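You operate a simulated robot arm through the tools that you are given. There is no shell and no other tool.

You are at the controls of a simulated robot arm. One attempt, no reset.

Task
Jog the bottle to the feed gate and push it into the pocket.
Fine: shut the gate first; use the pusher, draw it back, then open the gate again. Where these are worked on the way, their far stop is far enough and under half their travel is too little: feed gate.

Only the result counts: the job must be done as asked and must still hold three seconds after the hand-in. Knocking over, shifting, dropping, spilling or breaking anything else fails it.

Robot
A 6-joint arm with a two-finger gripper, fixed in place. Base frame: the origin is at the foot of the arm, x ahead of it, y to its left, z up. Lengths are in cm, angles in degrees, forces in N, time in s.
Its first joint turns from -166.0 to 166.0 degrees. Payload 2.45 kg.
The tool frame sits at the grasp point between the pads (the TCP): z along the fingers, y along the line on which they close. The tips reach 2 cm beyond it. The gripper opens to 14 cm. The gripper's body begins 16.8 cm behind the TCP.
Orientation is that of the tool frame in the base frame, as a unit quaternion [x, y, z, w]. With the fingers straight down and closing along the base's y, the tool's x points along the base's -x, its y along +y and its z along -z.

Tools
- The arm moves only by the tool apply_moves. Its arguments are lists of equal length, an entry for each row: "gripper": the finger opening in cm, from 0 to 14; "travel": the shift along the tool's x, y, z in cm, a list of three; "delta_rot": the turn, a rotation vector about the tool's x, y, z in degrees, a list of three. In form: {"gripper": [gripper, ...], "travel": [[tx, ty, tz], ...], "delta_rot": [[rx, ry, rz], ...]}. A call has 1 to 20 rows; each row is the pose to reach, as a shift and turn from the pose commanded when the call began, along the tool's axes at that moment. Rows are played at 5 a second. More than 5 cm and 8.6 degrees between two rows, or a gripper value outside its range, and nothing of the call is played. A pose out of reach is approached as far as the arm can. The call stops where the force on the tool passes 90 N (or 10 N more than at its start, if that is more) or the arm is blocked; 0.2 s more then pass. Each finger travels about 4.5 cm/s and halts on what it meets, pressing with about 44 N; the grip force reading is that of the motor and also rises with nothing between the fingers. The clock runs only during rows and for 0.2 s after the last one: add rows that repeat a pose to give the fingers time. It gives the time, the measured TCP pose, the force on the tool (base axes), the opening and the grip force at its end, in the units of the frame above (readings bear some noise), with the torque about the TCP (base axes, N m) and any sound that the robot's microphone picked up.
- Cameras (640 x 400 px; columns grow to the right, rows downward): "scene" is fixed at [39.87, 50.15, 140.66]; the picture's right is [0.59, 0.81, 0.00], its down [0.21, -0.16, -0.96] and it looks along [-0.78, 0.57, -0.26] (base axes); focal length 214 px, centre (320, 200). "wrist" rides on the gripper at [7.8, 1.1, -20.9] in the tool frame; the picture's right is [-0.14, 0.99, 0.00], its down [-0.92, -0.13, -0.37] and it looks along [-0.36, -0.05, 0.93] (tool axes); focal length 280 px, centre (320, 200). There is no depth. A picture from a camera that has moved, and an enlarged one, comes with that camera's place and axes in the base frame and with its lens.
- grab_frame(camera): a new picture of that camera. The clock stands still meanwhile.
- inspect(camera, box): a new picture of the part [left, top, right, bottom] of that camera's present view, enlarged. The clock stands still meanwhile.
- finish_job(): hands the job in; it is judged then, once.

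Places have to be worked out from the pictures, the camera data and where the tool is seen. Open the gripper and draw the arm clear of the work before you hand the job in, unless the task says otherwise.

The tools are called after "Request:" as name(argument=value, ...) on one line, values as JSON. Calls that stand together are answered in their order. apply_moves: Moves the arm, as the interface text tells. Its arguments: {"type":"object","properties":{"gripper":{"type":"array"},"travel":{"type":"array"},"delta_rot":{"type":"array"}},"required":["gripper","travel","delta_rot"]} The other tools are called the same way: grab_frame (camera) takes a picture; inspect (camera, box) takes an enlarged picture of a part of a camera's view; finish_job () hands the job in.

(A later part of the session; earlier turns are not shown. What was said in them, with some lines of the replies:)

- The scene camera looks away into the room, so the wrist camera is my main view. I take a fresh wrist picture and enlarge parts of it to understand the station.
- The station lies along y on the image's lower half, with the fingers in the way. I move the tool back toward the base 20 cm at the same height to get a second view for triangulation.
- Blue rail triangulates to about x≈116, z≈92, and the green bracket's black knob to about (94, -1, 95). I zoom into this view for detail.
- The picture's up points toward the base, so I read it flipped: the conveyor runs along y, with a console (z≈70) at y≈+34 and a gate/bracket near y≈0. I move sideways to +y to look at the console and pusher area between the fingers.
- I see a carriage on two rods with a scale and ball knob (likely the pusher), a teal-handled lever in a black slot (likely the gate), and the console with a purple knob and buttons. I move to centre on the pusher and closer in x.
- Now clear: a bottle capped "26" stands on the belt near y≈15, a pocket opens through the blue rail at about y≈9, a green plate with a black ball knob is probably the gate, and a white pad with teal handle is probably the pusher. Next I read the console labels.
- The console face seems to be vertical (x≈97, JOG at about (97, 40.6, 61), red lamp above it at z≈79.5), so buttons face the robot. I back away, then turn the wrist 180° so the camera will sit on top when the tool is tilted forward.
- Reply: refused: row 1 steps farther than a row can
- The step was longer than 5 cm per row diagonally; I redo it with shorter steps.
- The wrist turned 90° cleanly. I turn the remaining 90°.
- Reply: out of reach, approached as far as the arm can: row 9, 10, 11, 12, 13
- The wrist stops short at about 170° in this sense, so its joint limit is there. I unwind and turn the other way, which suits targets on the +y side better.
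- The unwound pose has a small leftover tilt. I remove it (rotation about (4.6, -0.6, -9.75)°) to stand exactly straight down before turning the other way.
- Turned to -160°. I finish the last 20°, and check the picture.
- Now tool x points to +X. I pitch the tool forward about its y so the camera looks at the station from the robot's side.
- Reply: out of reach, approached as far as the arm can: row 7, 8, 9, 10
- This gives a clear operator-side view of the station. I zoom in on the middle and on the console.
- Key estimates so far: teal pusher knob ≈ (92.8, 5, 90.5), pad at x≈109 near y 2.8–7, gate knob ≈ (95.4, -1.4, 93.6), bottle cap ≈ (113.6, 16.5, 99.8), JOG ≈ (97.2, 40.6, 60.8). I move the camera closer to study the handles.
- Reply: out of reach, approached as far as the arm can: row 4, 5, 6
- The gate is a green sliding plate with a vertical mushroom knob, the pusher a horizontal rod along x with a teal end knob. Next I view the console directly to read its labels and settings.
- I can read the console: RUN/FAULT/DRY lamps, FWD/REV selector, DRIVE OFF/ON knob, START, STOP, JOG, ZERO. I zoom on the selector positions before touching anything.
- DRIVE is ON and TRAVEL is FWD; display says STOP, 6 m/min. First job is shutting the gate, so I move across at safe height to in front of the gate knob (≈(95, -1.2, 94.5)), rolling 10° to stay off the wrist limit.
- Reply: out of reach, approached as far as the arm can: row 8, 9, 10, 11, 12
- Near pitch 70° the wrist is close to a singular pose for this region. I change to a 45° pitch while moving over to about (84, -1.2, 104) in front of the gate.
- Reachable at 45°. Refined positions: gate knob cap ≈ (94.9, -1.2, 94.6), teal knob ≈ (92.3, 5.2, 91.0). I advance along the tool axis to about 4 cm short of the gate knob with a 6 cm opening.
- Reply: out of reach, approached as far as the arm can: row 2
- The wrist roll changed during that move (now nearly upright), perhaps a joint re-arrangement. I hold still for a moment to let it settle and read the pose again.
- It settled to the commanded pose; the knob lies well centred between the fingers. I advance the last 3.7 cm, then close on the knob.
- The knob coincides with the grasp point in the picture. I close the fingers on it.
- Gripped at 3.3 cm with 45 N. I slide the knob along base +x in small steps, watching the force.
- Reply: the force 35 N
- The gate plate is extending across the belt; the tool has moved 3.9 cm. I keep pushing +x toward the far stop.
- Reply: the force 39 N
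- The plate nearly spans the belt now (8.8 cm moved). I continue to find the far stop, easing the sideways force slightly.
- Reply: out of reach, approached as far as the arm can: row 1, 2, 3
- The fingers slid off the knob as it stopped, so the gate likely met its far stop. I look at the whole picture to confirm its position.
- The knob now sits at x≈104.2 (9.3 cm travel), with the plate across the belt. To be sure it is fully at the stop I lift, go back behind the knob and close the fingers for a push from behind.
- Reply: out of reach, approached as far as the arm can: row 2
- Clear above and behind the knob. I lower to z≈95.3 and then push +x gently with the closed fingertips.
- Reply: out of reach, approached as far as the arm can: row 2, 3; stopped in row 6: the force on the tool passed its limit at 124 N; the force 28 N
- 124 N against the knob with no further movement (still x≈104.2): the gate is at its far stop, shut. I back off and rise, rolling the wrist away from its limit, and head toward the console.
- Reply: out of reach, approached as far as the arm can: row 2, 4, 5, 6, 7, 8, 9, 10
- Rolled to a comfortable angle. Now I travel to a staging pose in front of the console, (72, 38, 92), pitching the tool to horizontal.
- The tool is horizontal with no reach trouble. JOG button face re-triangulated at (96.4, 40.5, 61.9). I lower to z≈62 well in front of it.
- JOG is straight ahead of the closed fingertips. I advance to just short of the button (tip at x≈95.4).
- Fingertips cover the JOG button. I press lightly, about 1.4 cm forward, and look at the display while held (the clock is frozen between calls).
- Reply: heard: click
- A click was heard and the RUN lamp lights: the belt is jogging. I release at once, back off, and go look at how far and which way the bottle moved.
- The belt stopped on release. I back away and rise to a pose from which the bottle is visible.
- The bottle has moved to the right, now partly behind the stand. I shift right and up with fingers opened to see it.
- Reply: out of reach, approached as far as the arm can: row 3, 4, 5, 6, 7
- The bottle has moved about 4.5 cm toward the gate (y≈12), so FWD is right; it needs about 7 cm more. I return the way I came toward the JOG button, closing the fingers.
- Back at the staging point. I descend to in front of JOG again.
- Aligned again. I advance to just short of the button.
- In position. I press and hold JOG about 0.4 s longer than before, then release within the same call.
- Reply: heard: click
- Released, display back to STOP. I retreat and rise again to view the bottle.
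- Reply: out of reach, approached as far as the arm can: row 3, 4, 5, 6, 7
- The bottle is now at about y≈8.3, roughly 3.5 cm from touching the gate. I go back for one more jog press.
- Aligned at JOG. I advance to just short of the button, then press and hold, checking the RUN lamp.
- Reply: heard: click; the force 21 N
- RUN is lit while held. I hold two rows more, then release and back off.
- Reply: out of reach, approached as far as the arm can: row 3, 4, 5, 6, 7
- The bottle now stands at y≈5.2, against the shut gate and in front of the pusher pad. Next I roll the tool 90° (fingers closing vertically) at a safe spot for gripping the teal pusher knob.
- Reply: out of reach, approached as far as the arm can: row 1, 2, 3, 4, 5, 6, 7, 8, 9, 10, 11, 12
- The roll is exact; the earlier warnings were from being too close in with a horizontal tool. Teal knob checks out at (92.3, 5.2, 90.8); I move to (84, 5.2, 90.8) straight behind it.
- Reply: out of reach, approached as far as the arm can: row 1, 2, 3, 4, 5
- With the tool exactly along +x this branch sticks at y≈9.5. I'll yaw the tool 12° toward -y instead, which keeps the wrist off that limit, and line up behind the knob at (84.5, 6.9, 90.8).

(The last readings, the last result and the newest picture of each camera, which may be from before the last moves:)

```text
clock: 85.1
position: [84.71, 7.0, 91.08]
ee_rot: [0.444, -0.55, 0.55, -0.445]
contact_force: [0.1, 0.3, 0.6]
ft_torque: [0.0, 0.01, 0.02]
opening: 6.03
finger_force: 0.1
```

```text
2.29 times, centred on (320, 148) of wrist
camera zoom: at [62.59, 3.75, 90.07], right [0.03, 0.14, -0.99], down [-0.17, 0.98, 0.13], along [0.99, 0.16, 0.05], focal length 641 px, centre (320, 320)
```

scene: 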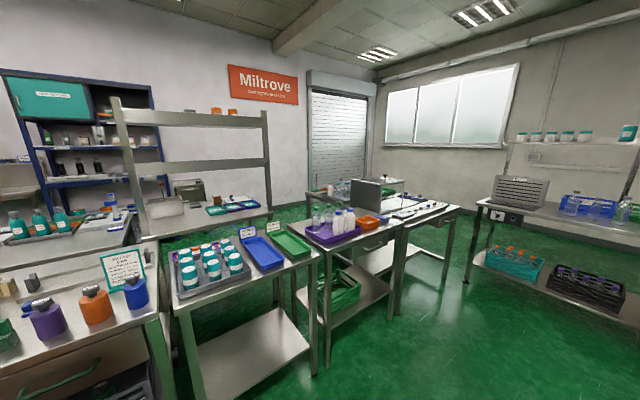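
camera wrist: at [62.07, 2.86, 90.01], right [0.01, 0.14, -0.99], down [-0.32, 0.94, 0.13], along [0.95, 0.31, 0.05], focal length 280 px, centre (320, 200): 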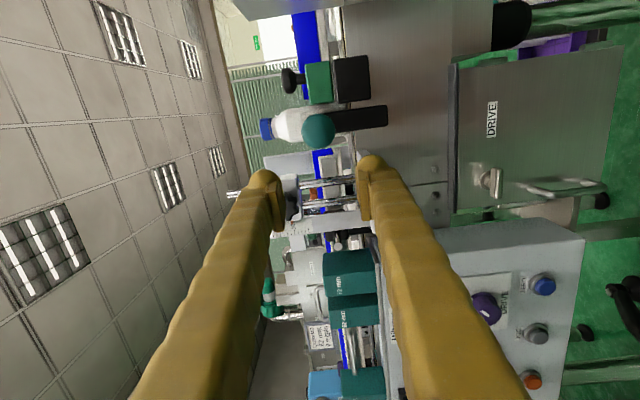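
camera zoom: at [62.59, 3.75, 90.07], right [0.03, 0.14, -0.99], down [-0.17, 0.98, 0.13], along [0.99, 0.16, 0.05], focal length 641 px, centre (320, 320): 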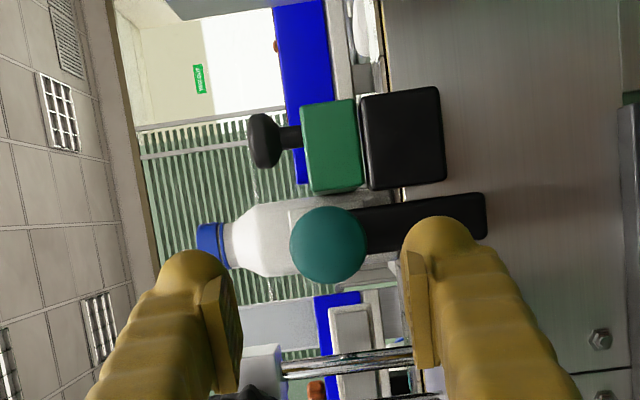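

Lined up with no warnings; teal knob centre recomputed as (92.3, 5.2, 90.7). I advance 7 cm so the fingers straddle it above and below.

Request:
apply_moves(gripper=[6, 6, 6, 6], travel=[[0.05, 0.2, 2.4], [0.1, 0.37, 4.7], [0.13, 0.37, 6.97], [0.13, 0.37, 6.97]], delta_rot=[[0, 0, 0], [0, 0, 0], [0, 0, 0], [0, 0, 0]])

Request:
inspect(camera="wrist", box=[180, 60, 460, 235])

```text
clock: 86.1
position: [91.12, 5.35, 90.96]
ee_rot: [0.443, -0.549, 0.551, -0.446]
contact_force: [-0.5, 0.5, -0.2]
ft_torque: [0.03, -0.01, 0.0]
opening: 6.01
finger_force: 0.0
```

```text
2.29 times, centred on (320, 148) of wrist
camera zoom: at [69.02, 2.13, 89.93], right [0.03, 0.14, -0.99], down [-0.17, 0.98, 0.13], along [0.99, 0.16, 0.05], focal length 641 px, centre (320, 320)
```

zoom: 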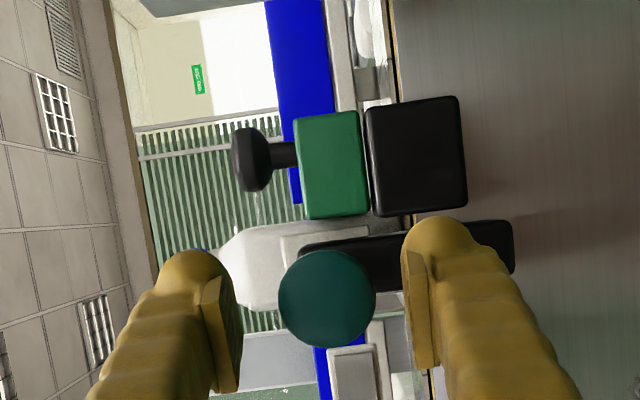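

The knob is centred at the grasp point. I close the fingers on it.

Request:
apply_moves(gripper=[4.2, 2.6, 2.6, 2.6], travel=[[0, 0, 0], [0, 0, 0], [0, 0, 0], [0, 0, 0]], delta_rot=[[0, 0, 0], [0, 0, 0], [0, 0, 0], [0, 0, 0]])

Request:
inspect(camera="wrist", box=[180, 60, 460, 235])

```text
clock: 87.1
position: [91.07, 5.38, 90.93]
ee_rot: [-0.445, 0.551, -0.549, 0.444]
contact_force: [-0.1, 0.6, -17.0]
ft_torque: [0.06, 0.21, 0.04]
opening: 3.78
finger_force: 8.9
```

```text
2.29 times, centred on (320, 148) of wrist
camera zoom: at [68.99, 2.13, 89.88], right [0.03, 0.14, -0.99], down [-0.17, 0.98, 0.13], along [0.99, 0.16, 0.05], focal length 641 px, centre (320, 320)
```

zoom: 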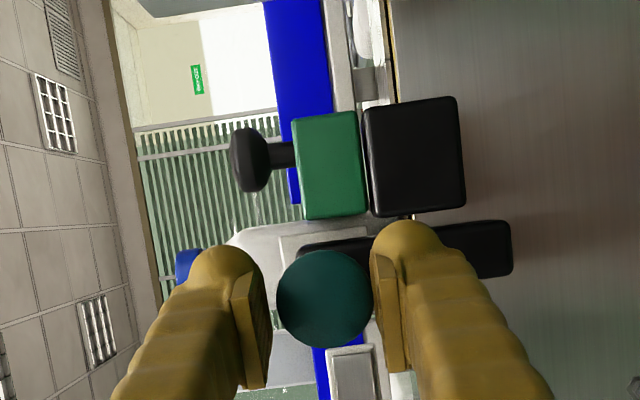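

The lower finger touches first (force -17 N in z), so the knob is slightly lower than my grasp centre. I shift 0.25 cm down and finish closing.

Request:
apply_moves(gripper=[3.8, 3.0, 2.6, 2.6, 2.6], travel=[[0, 0.2, 0], [0, 0.25, 0], [0, 0.25, 0], [0, 0.25, 0], [0, 0.25, 0]], delta_rot=[[0, 0, 0], [0, 0, 0], [0, 0, 0], [0, 0, 0], [0, 0, 0]])

```text
clock: 88.3
position: [91.11, 5.29, 90.67]
ee_rot: [0.443, -0.549, 0.551, -0.446]
contact_force: [1.7, 0.1, 12.4]
ft_torque: [-0.01, -0.16, 0.03]
opening: 3.45
finger_force: 44.8
```

Firm grip (3.45 cm, 45 N). I push the knob along +x slowly in small steps.

Request:
apply_moves(gripper=[2.6, 2.6, 2.6, 2.6, 2.6, 2.6], travel=[[-0.13, 0, 0.59], [-0.25, 0, 1.17], [-0.38, 0, 1.76], [-0.5, 0, 2.35], [-0.63, 0, 2.93], [-0.63, 0, 2.93]], delta_rot=[[0, 0, 0], [0, 0, 0], [0, 0, 0], [0, 0, 0], [0, 0, 0], [0, 0, 0]])

Request:
grab_frame(camera="wrist")

Request:
inspect(camera="wrist", box=[180, 60, 460, 235])

```text
clock: 89.7
position: [94.21, 5.34, 90.54]
ee_rot: [0.442, -0.55, 0.551, -0.446]
contact_force: [-2.5, 0.9, 50.3]
ft_torque: [-0.13, -0.5, 0.16]
opening: 3.43
finger_force: 44.6
```

```text
taken
camera wrist: at [72.22, 2.13, 89.56], right [0.04, 0.14, -0.99], down [-0.17, 0.98, 0.13], along [0.99, 0.16, 0.06], focal length 280 px, centre (320, 200)
```

wrist: 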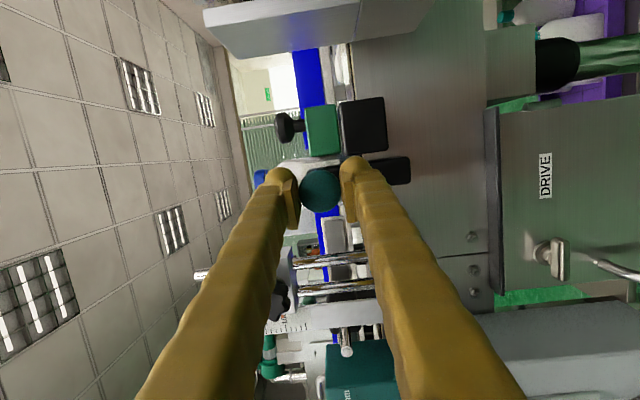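

```text
2.29 times, centred on (320, 148) of wrist
camera zoom: at [72.22, 2.13, 89.56], right [0.04, 0.14, -0.99], down [-0.17, 0.98, 0.13], along [0.99, 0.16, 0.06], focal length 641 px, centre (320, 320)
```

zoom: 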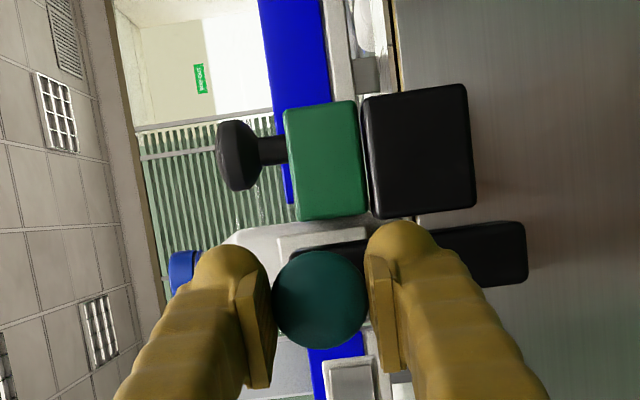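

Moved 3.1 cm, but a vertical force of 50 N has built up, so I raise the tool 0.25 cm while continuing to push +x.

Request:
apply_moves(gripper=[2.6, 2.6, 2.6, 2.6, 2.6, 2.6], travel=[[0, -0.15, 0], [-0.1, -0.25, 0.5], [-0.21, -0.25, 0.98], [-0.32, -0.25, 1.47], [-0.42, -0.25, 1.96], [-0.42, -0.25, 1.96]], delta_rot=[[0, 0, 0], [0, 0, 0], [0, 0, 0], [0, 0, 0], [0, 0, 0], [0, 0, 0]])

Request:
inspect(camera="wrist", box=[180, 60, 460, 235])

```text
clock: 91.1
position: [96.26, 5.39, 90.71]
ee_rot: [-0.444, 0.55, -0.549, 0.446]
contact_force: [-2.0, 16.4, -0.8]
ft_torque: [-0.08, 0.01, 0.33]
opening: 3.4
finger_force: 45.3
```

```text
2.29 times, centred on (320, 148) of wrist
camera zoom: at [74.16, 2.11, 89.73], right [0.03, 0.14, -0.99], down [-0.17, 0.98, 0.13], along [0.99, 0.16, 0.05], focal length 641 px, centre (320, 320)
```

zoom: 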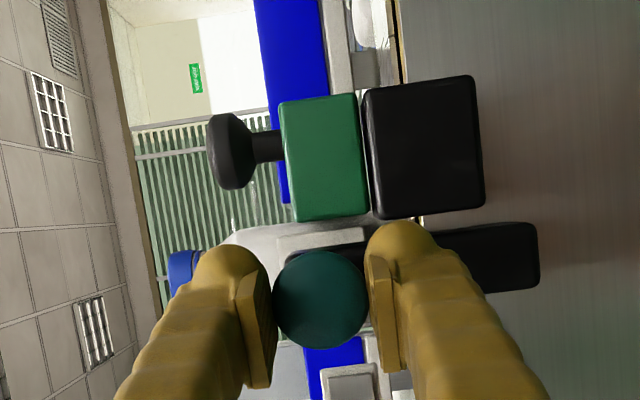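

Vertical force is relieved. I continue another 2.5 cm, watching x-force.

Request:
apply_moves(gripper=[2.6, 2.6, 2.6, 2.6, 2.6, 2.6], travel=[[-0.2, 0, 0.47], [-0.31, 0, 0.96], [-0.42, 0, 1.45], [-0.52, 0, 1.94], [-0.63, 0, 2.43], [-0.63, 0, 2.43]], delta_rot=[[0, 0, 0], [0, 0, 0], [0, 0, 0], [0, 0, 0], [0, 0, 0], [0, 0, 0]])

Request:
inspect(camera="wrist", box=[180, 60, 460, 235])

```text
clock: 92.5
position: [98.78, 5.28, 90.67]
ee_rot: [-0.444, 0.551, -0.55, 0.444]
contact_force: [-1.6, -13.9, -23.8]
ft_torque: [0.03, 0.24, -0.16]
opening: 3.42
finger_force: 45.6
```

```text
2.29 times, centred on (320, 148) of wrist
camera zoom: at [76.7, 2.15, 89.72], right [0.03, 0.14, -0.99], down [-0.17, 0.98, 0.13], along [0.99, 0.16, 0.05], focal length 641 px, centre (320, 320)
```

zoom: 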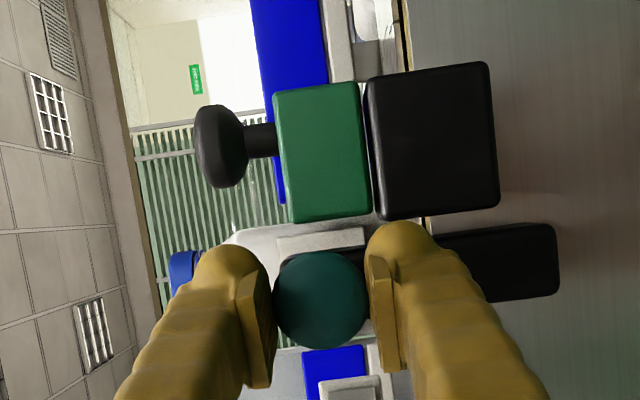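

7.7 cm travelled with low x-force. I continue the last couple of centimetres gently toward the pusher's end.

Request:
apply_moves(gripper=[2.6, 2.6, 2.6, 2.6, 2.6], travel=[[-0.08, 0.1, 0.39], [-0.17, 0.1, 0.78], [-0.25, 0.1, 1.17], [-0.32, 0.1, 1.47], [-0.32, 0.1, 1.47]], delta_rot=[[0, 0, 0], [0, 0, 0], [0, 0, 0], [0, 0, 0], [0, 0, 0]])

Request:
inspect(camera="wrist", box=[180, 60, 460, 235])

```text
clock: 93.7
position: [100.17, 5.53, 90.73]
ee_rot: [-0.444, 0.55, -0.549, 0.446]
contact_force: [-31.6, -7.4, -13.9]
ft_torque: [0.0, 0.23, -0.21]
opening: 3.41
finger_force: 44.9
```

```text
2.29 times, centred on (320, 148) of wrist
camera zoom: at [78.14, 2.24, 89.7], right [0.03, 0.14, -0.99], down [-0.17, 0.98, 0.13], along [0.99, 0.16, 0.05], focal length 641 px, centre (320, 320)
```

zoom: 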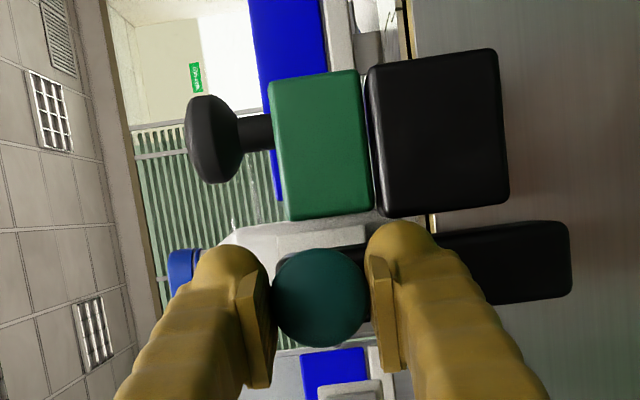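

Resistance of 32 N at 9.06 cm travel with the tool stopping there: the pusher has reached its end. I now draw it straight back along -x.

Request:
apply_moves(gripper=[2.6, 2.6, 2.6, 2.6, 2.6, 2.6, 2.6, 2.6], travel=[[0.12, -0.05, -0.59], [0.25, -0.05, -1.17], [0.42, -0.05, -1.96], [0.59, -0.05, -2.74], [0.76, -0.05, -3.52], [0.92, -0.05, -4.3], [1.05, -0.05, -4.89], [1.05, -0.05, -4.89]], delta_rot=[[0, 0, 0], [0, 0, 0], [0, 0, 0], [0, 0, 0], [0, 0, 0], [0, 0, 0], [0, 0, 0], [0, 0, 0]])

Request:
inspect(camera="wrist", box=[180, 60, 460, 235])

```text
clock: 95.5
position: [95.33, 5.41, 90.62]
ee_rot: [-0.443, 0.55, -0.549, 0.446]
contact_force: [1.5, -7.1, -17.3]
ft_torque: [0.03, 0.15, -0.37]
opening: 3.41
finger_force: 45.3
```

```text
2.29 times, centred on (320, 148) of wrist
camera zoom: at [73.27, 2.27, 89.66], right [0.03, 0.14, -0.99], down [-0.17, 0.98, 0.13], along [0.99, 0.16, 0.05], focal length 641 px, centre (320, 320)
```

zoom: 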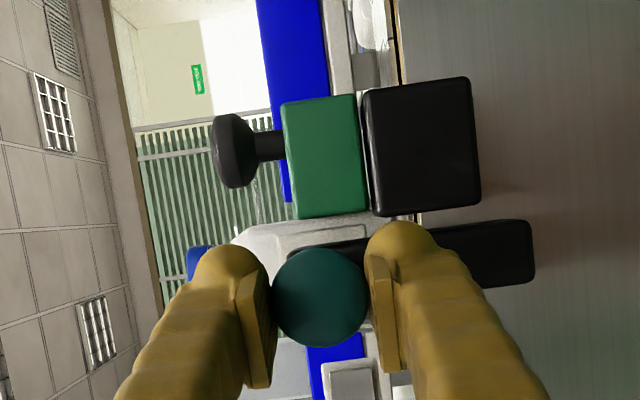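

The knob follows the grip back (4.8 cm so far). I keep drawing it back to its home stop.

Request:
apply_moves(gripper=[2.6, 2.6, 2.6, 2.6, 2.6, 2.6, 2.6], travel=[[0.17, 0, -0.78], [0.34, 0, -1.56], [0.5, 0, -2.35], [0.67, 0, -3.13], [0.84, 0, -3.91], [0.92, 0, -4.3], [0.92, 0, -4.3]], delta_rot=[[0, 0, 0], [0, 0, 0], [0, 0, 0], [0, 0, 0], [0, 0, 0], [0, 0, 0], [0, 0, 0]])

Request:
inspect(camera="wrist", box=[180, 60, 460, 235])

```text
clock: 97.1
position: [90.89, 5.49, 90.67]
ee_rot: [-0.443, 0.551, -0.549, 0.446]
contact_force: [32.1, 3.4, -7.3]
ft_torque: [0.05, -0.01, 0.13]
opening: 3.41
finger_force: 45.4
```

```text
2.29 times, centred on (320, 148) of wrist
camera zoom: at [68.81, 2.23, 89.69], right [0.03, 0.14, -0.99], down [-0.17, 0.98, 0.13], along [0.99, 0.16, 0.05], focal length 641 px, centre (320, 320)
```

zoom: 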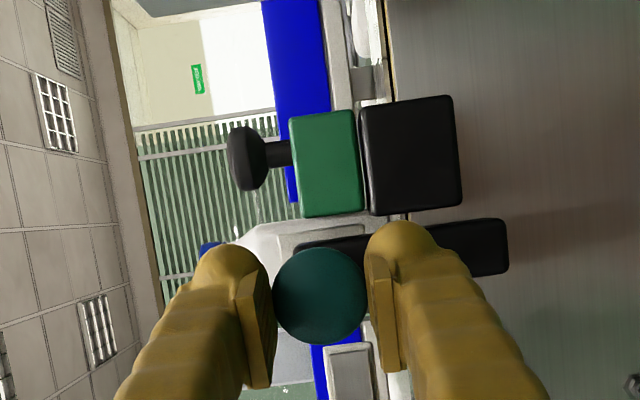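

+32 N at x=90.9: the pusher is fully drawn back to its home stop. I release it, back away along the tool axis, and rise.

Request:
apply_moves(gripper=[4.5, 6, 6, 6, 6, 6, 6, 6, 6, 6], travel=[[0, 0, 0], [0, 0, 0], [0, 0, -2.5], [0, 0, -5], [0, 0, -7], [0, -3.5, -7], [0, -7, -7], [0, -10, -7], [0, -13, -7], [0, -13, -7]], delta_rot=[[0, 0, 0], [0, 0, 0], [0, 0, 0], [0, 0, 0], [0, 0, 0], [0, 0, 0], [0, 0, 0], [0, 0, 0], [0, 0, 0], [0, 0, 0]])

Request:
grab_frame(camera="wrist")

```text
clock: 99.3
position: [83.94, 6.79, 103.67]
ee_rot: [-0.443, 0.55, -0.55, 0.446]
contact_force: [0.2, 0.0, -0.1]
ft_torque: [0.0, -0.03, 0.02]
opening: 6.0
finger_force: 0.0
```

```text
taken
camera wrist: at [61.95, 3.55, 102.68], right [0.03, 0.14, -0.99], down [-0.17, 0.98, 0.13], along [0.99, 0.16, 0.05], focal length 280 px, centre (320, 200)
```

wrist: 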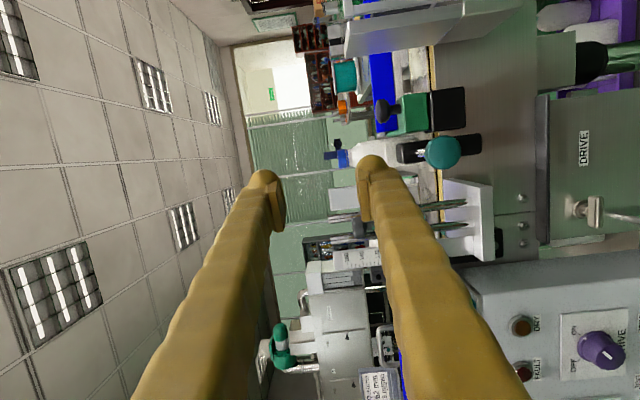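

Clear of the pusher. I now turn the tool to a 50° pitch with the camera on top (yaw -15°) for gripping the gate knob.

Request:
apply_moves(gripper=[6, 6, 6, 6, 6, 6, 6, 6, 6, 6, 6, 6, 6, 6, 6], travel=[[0.2, -0.3, 0], [0.4, -0.6, 0.1], [0.6, -0.9, 0.1], [0.8, -1.2, 0.2], [1.0, -1.5, 0.2], [1.2, -1.8, 0.3], [1.4, -2.1, 0.3], [1.6, -2.4, 0.3], [1.8, -2.7, 0.4], [1.96, -3, 0.42], [1.96, -3, 0.42], [1.96, -3, 0.42], [1.96, -3, 0.42], [1.96, -3, 0.42], [1.96, -3, 0.42]], delta_rot=[[-2.9, -2.2, -6.5], [-5.8, -4.4, -12.9], [-8.7, -6.5, -19.4], [-11.6, -8.7, -25.8], [-14.5, -10.9, -32.3], [-17.5, -13.1, -38.8], [-20.4, -15.2, -45.2], [-23.3, -17.4, -51.7], [-26.2, -19.6, -58.1], [-29.1, -21.8, -64.6], [-32, -23.9, -71], [-34.9, -26.1, -77.5], [-34.9, -26.1, -77.5], [-34.9, -26.1, -77.5], [-34.9, -26.1, -77.5]])

Request:
grab_frame(camera="wrist")

```text
clock: 102.5
position: [84.01, 5.03, 106.63]
ee_rot: [0.888, -0.181, 0.422, 0.026]
contact_force: [0.1, 0.1, -0.4]
ft_torque: [0.01, -0.05, -0.03]
opening: 6.01
finger_force: 0.0
```

```text
taken
camera wrist: at [72.66, 5.76, 125.99], right [-0.42, -0.88, -0.21], down [-0.76, 0.47, -0.45], along [0.49, -0.03, -0.87], focal length 280 px, centre (320, 200)
```

wrist: 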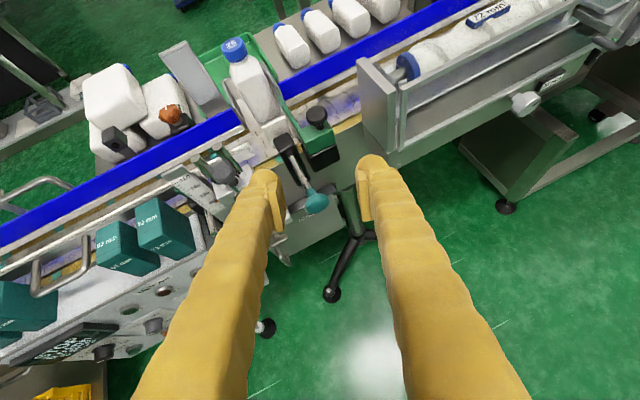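

Pose reached exactly. The bottle appears to stand in the pocket; I zoom in to verify it and the pusher and gate positions.

Request:
inspect(camera="wrist", box=[190, 20, 390, 145])

Request:
inspect(camera="wrist", box=[230, 90, 390, 220])

```text
3.20 times, centred on (290, 82) of wrist
camera zoom: at [72.66, 5.76, 125.99], right [-0.42, -0.88, -0.21], down [-0.76, 0.47, -0.45], along [0.49, -0.03, -0.87], focal length 897 px, centre (416, 576)
```

zoom: 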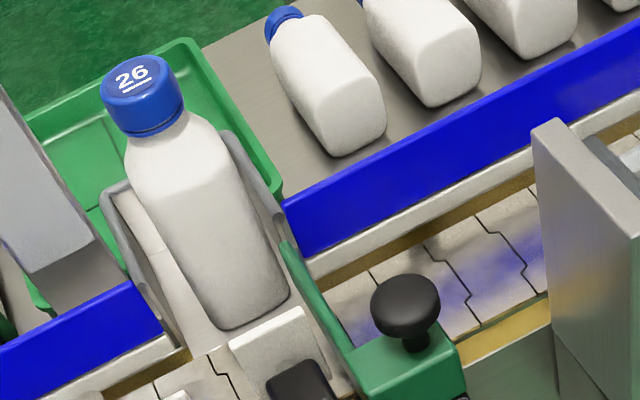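

```text
3.08 times, centred on (310, 155) of wrist
camera zoom: at [72.66, 5.76, 125.99], right [-0.42, -0.88, -0.21], down [-0.76, 0.47, -0.45], along [0.49, -0.03, -0.87], focal length 863 px, centre (351, 338)
```

zoom: 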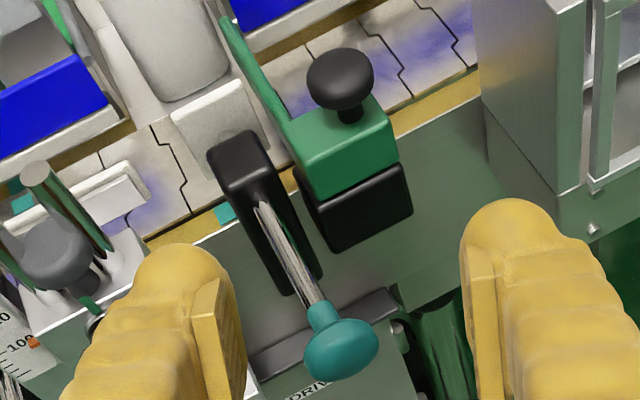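

The bottle stands upright inside the pocket (cap at about (121.8, 5.3)), the pusher is back, and the gate knob is at about (104, -1, 94.6). I approach the gate knob along the tool axis to 9 cm short.

Request:
apply_moves(gripper=[6, 6, 6, 6, 6, 6], travel=[[1.2, 0, 3.6], [2.4, 0, 7.2], [3.6, 0.05, 10.8], [4.74, 0.05, 14.29], [4.74, 0.05, 14.29], [4.74, 0.05, 14.29]], delta_rot=[[0, 0, 0], [0, 0, 0], [0, 0, 0], [0, 0, 0], [0, 0, 0], [0, 0, 0]])

Request:
inspect(camera="wrist", box=[190, 60, 450, 222])

```text
clock: 103.9
position: [97.36, 0.42, 101.37]
ee_rot: [0.888, -0.181, 0.422, 0.026]
contact_force: [0.6, 1.2, -0.1]
ft_torque: [0.0, 0.0, -0.01]
opening: 6.01
finger_force: 0.0
```

```text
2.46 times, centred on (320, 141) of wrist
camera zoom: at [86.09, 1.35, 120.63], right [-0.42, -0.88, -0.21], down [-0.76, 0.47, -0.45], along [0.49, -0.03, -0.87], focal length 690 px, centre (320, 345)
```

zoom: 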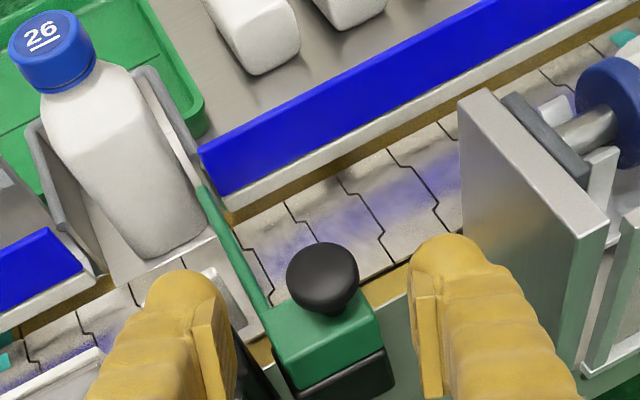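

Knob re-located at (103.85, -1.15, 94.6). I advance the last 9 cm so the fingers straddle it.

Request:
apply_moves(gripper=[6, 6, 6, 6, 6], travel=[[-0.15, -0.03, 3], [-0.3, -0.07, 6], [-0.4, -0.1, 8], [-0.45, -0.1, 9.0], [-0.45, -0.1, 9.0]], delta_rot=[[0, 0, 0], [0, 0, 0], [0, 0, 0], [0, 0, 0], [0, 0, 0]])

Request:
inspect(camera="wrist", box=[190, 60, 450, 222])

```text
clock: 105.1
position: [103.71, -1.03, 95.06]
ee_rot: [0.888, -0.181, 0.422, 0.026]
contact_force: [-0.8, 0.1, 0.2]
ft_torque: [-0.01, 0.01, 0.0]
opening: 6.03
finger_force: 0.1
```

```text
2.46 times, centred on (320, 141) of wrist
camera zoom: at [92.3, -0.11, 114.41], right [-0.42, -0.88, -0.21], down [-0.76, 0.47, -0.45], along [0.49, -0.03, -0.87], focal length 690 px, centre (320, 345)
```

zoom: 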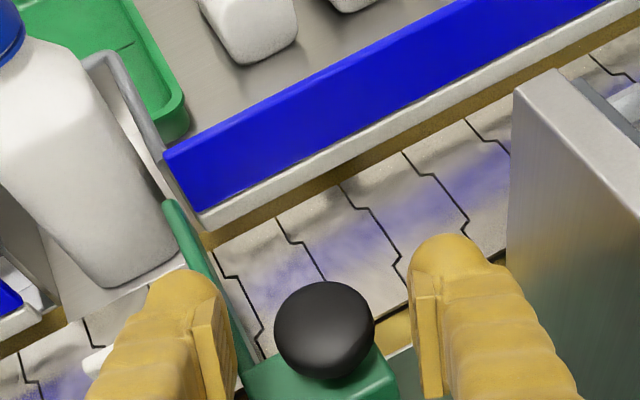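

The knob is right at the grasp point with no contact force. I close on it.

Request:
apply_moves(gripper=[4.2, 2.5, 2.5, 2.5], travel=[[0, 0, 0], [0, 0, 0], [0, 0, 0], [0, 0, 0]], delta_rot=[[0, 0, 0], [0, 0, 0], [0, 0, 0], [0, 0, 0]])

```text
clock: 106.1
position: [103.56, -1.18, 95.12]
ee_rot: [0.888, -0.181, 0.422, 0.026]
contact_force: [-5.3, -16.4, -3.9]
ft_torque: [-0.56, 0.2, -0.05]
opening: 3.32
finger_force: 45.1
```

Gripped at 3.32 cm. I pull the gate straight back along -x.

Request:
apply_moves(gripper=[2.5, 2.5, 2.5, 2.5, 2.5, 2.5], travel=[[-0.46, 0.27, -0.59], [-0.93, 0.55, -1.18], [-1.39, 0.82, -1.78], [-1.85, 1.1, -2.37], [-2.32, 1.37, -2.96], [-2.32, 1.37, -2.96]], delta_rot=[[0, 0, 0], [0, 0, 0], [0, 0, 0], [0, 0, 0], [0, 0, 0], [0, 0, 0]])

Request:
inspect(camera="wrist", box=[190, 60, 450, 222])

```text
clock: 107.5
position: [99.8, -1.0, 95.04]
ee_rot: [0.887, -0.182, 0.423, 0.027]
contact_force: [0.4, -35.7, 10.4]
ft_torque: [-0.9, 0.08, -0.2]
opening: 3.32
finger_force: 45.0
```

```text
2.46 times, centred on (320, 141) of wrist
camera zoom: at [88.45, -0.17, 114.38], right [-0.42, -0.88, -0.21], down [-0.76, 0.47, -0.45], along [0.5, -0.03, -0.87], focal length 690 px, centre (320, 345)
```

zoom: 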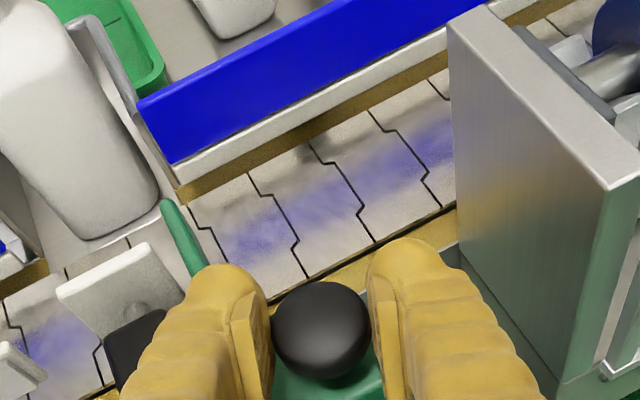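

The gate follows. I ease the sideways force with a small -y shift and keep pulling.

Request:
apply_moves(gripper=[2.5, 2.5, 2.5, 2.5, 2.5, 2.5], travel=[[-0.37, 0.55, -0.53], [-0.89, 0.86, -1.2], [-1.41, 1.17, -1.86], [-1.94, 1.48, -2.53], [-2.51, 1.82, -3.27], [-2.51, 1.82, -3.27]], delta_rot=[[0, 0, 0], [0, 0, 0], [0, 0, 0], [0, 0, 0], [0, 0, 0], [0, 0, 0]])

Request:
inspect(camera="wrist", box=[190, 60, 450, 222])

```text
clock: 108.9
position: [95.31, -1.16, 94.87]
ee_rot: [0.888, -0.18, 0.423, 0.026]
contact_force: [2.2, 37.8, 28.5]
ft_torque: [-0.06, -0.09, 0.26]
opening: 3.34
finger_force: 45.2
```

```text
2.46 times, centred on (320, 141) of wrist
camera zoom: at [83.91, -0.27, 114.23], right [-0.42, -0.88, -0.21], down [-0.76, 0.47, -0.45], along [0.49, -0.03, -0.87], focal length 690 px, centre (320, 345)
```

zoom: 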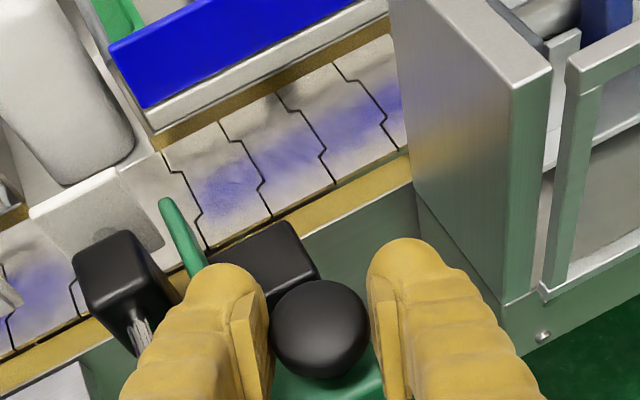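

About 0.6 cm remains to the original open position. I pull a bit further to reach the open stop, correcting the small side and vertical offsets.

Request:
apply_moves(gripper=[2.5, 2.5, 2.5, 2.5], travel=[[-0.25, 0.0, -0.45], [-0.53, 0.19, -0.85], [-0.7, 0.29, -1.07], [-0.7, 0.29, -1.07]], delta_rot=[[0, 0, 0], [0, 0, 0], [0, 0, 0], [0, 0, 0]])

Request:
inspect(camera="wrist", box=[190, 60, 450, 222])

```text
clock: 109.9
position: [94.05, -0.9, 94.92]
ee_rot: [0.888, -0.181, 0.422, 0.026]
contact_force: [51.3, 35.9, -9.1]
ft_torque: [-0.37, 0.14, 0.14]
opening: 3.35
finger_force: 45.1
```

```text
2.46 times, centred on (320, 141) of wrist
camera zoom: at [82.73, -0.09, 114.31], right [-0.42, -0.88, -0.21], down [-0.76, 0.47, -0.45], along [0.49, -0.03, -0.87], focal length 690 px, centre (320, 345)
```

zoom: 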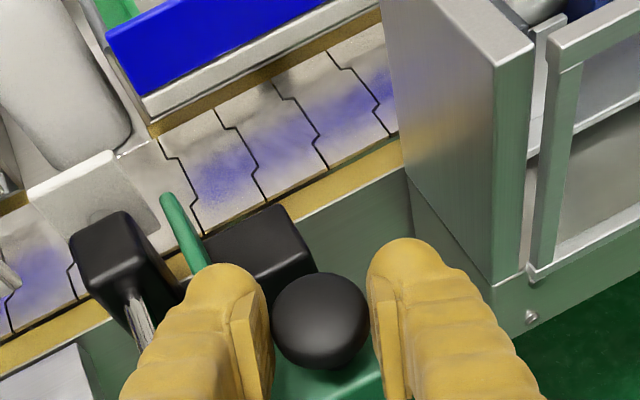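

+51 N in x: the gate is against its open stop. I open the fingers and retreat along the tool axis.

Request:
apply_moves(gripper=[4.5, 6, 6.5, 6.5, 6.5, 6.5, 6.5, 6.5], travel=[[0.05, -0.03, 0.07], [0.05, -0.03, 0.07], [0.05, -0.03, 0.07], [0, 0, -3], [0, 0, -6.5], [0, 0, -10], [0, 0, -13], [0, 0, -13]], delta_rot=[[0, 0, 0], [0, 0, 0], [0, 0, 0], [0, 0, 0], [0, 0, 0], [0, 0, 0], [0, 0, 0], [0, 0, 0]])

Request:
grab_frame(camera="wrist")

Request:
inspect(camera="wrist", box=[190, 10, 410, 147])

```text
clock: 111.7
position: [84.57, 1.36, 103.31]
ee_rot: [0.888, -0.181, 0.423, 0.026]
contact_force: [1.1, 0.6, 0.2]
ft_torque: [0.01, -0.02, 0.01]
opening: 6.54
finger_force: 0.1
```

```text
taken
camera wrist: at [73.33, 2.23, 122.74], right [-0.42, -0.88, -0.21], down [-0.76, 0.47, -0.45], along [0.49, -0.03, -0.87], focal length 280 px, centre (320, 200)
```

wrist: 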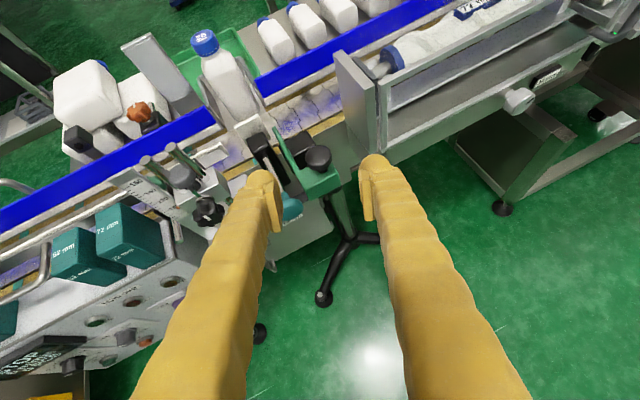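

```text
2.91 times, centred on (300, 78) of wrist
camera zoom: at [73.33, 2.23, 122.74], right [-0.42, -0.88, -0.21], down [-0.76, 0.47, -0.45], along [0.49, -0.03, -0.87], focal length 816 px, centre (378, 554)
```

zoom: 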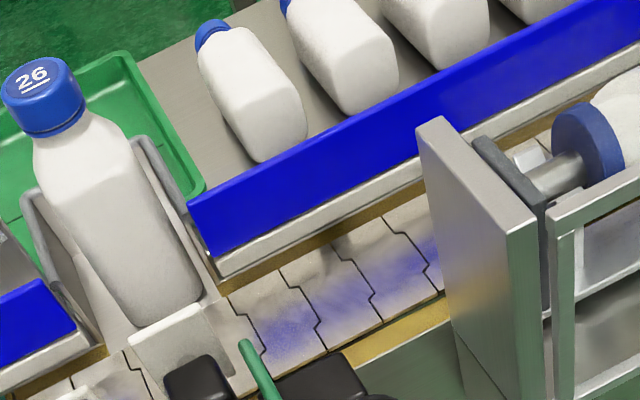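

The gate plate tip is back at x≈108 (as at the start), the bottle stands upright in the pocket, and nothing else moved. I draw the arm further clear with the gripper open and take a last look.

Request:
apply_moves(gripper=[7.5, 9, 11, 13, 14, 14, 14], travel=[[1, 0, -2.5], [2, 0, -5], [3, 0, -7.5], [4, 0, -9], [4, 0, -9], [4, 0, -9], [4, 0, -9]], delta_rot=[[0, 0, 0], [0, 0, 0], [0, 0, 0], [0, 0, 0], [0, 0, 0], [0, 0, 0], [0, 0, 0]])

Request:
grab_frame(camera="wrist")

Request:
inspect(camera="wrist", box=[190, 40, 410, 200])

Request:
inspect(camera="wrist", box=[0, 150, 240, 400])

```text
clock: 113.3
position: [79.76, 1.87, 112.21]
ee_rot: [0.888, -0.181, 0.422, 0.026]
contact_force: [0.0, 0.2, -0.1]
ft_torque: [0.01, 0.03, 0.0]
opening: 13.99
finger_force: 0.0
```

```text
taken
camera wrist: at [68.47, 2.72, 131.57], right [-0.42, -0.88, -0.21], down [-0.76, 0.47, -0.45], along [0.49, -0.03, -0.87], focal length 280 px, centre (320, 200)
```

wrist: 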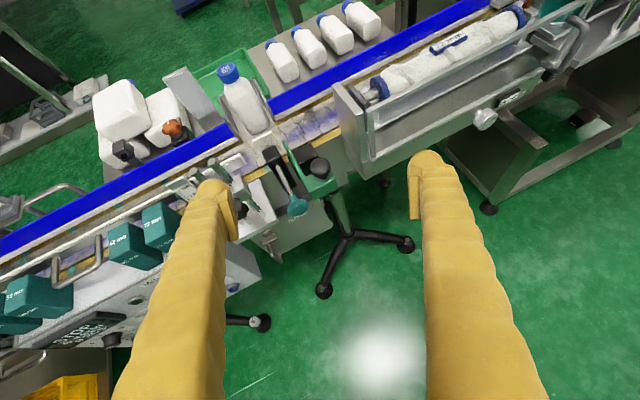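

```text
2.50 times, centred on (300, 120) of wrist
camera zoom: at [68.47, 2.72, 131.57], right [-0.42, -0.88, -0.21], down [-0.76, 0.47, -0.45], along [0.49, -0.03, -0.87], focal length 701 px, centre (370, 400)
```

zoom: 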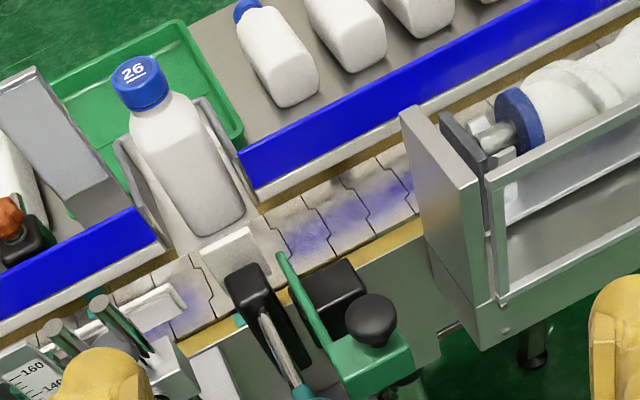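

```text
1.60 times, centred on (120, 275) of wrist
camera zoom: at [68.47, 2.72, 131.57], right [-0.42, -0.88, -0.21], down [-0.76, 0.47, -0.45], along [0.49, -0.03, -0.87], focal length 449 px, centre (640, 80)
```

zoom: 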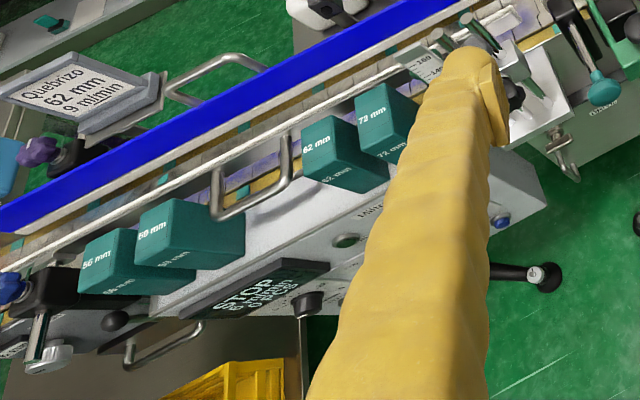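

Everything looks right, but I want to be sure the bottle's base is fully inside the pocket. I zoom on the pocket mouth.

Request:
inspect(camera="wrist", box=[210, 80, 310, 145])

Request:
inspect(camera="wrist", box=[260, 110, 360, 220])

```text
6.15 times, centred on (260, 112) of wrist
camera zoom: at [68.47, 2.72, 131.57], right [-0.42, -0.88, -0.21], down [-0.76, 0.47, -0.45], along [0.49, -0.03, -0.87], focal length 1726 px, centre (689, 738)
```

zoom: 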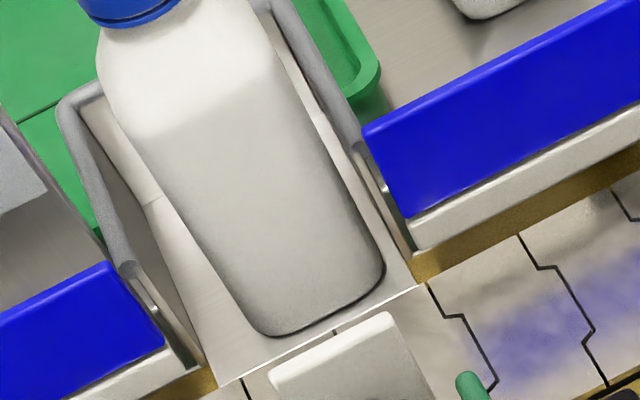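

```text
3.64 times, centred on (310, 165) of wrist
camera zoom: at [68.47, 2.72, 131.57], right [-0.42, -0.88, -0.21], down [-0.76, 0.47, -0.45], along [0.49, -0.03, -0.87], focal length 1020 px, centre (356, 327)
```

zoom: 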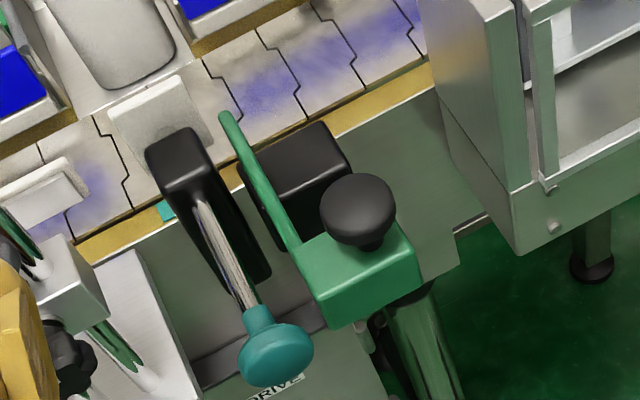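

The bottle's base lies fully inside the pocket's mouth edge, upright; the pusher is home, the gate is open, the drive reads STOP, and the arm is clear with the gripper open. I hand the job in.

Request:
finish_job()

```text
The job is handed in.
```

I jogged the bottle to the feed gate, pushed it into the pocket, and handed the job in. I don't know the verdict yet.

- **Gate:** I shut it to its far stop before jogging. I opened it again at the end, pulling until it met its open stop, and the plate is back where it started.
- **Jog:** Three presses of JOG, with DRIVE already ON and TRAVEL on FWD, brought the bottle up to the shut gate. The display last read STOP.
- **Pusher:** I pushed it about 9 cm, until it met resistance I took for its end stop. I then drew it back to its home stop.
- **Bottle:** The last pictures show it upright, with its base about 1 cm inside the pocket's mouth.

I saw nothing else knocked or shifted. The gripper is open and the arm is clear of the work.
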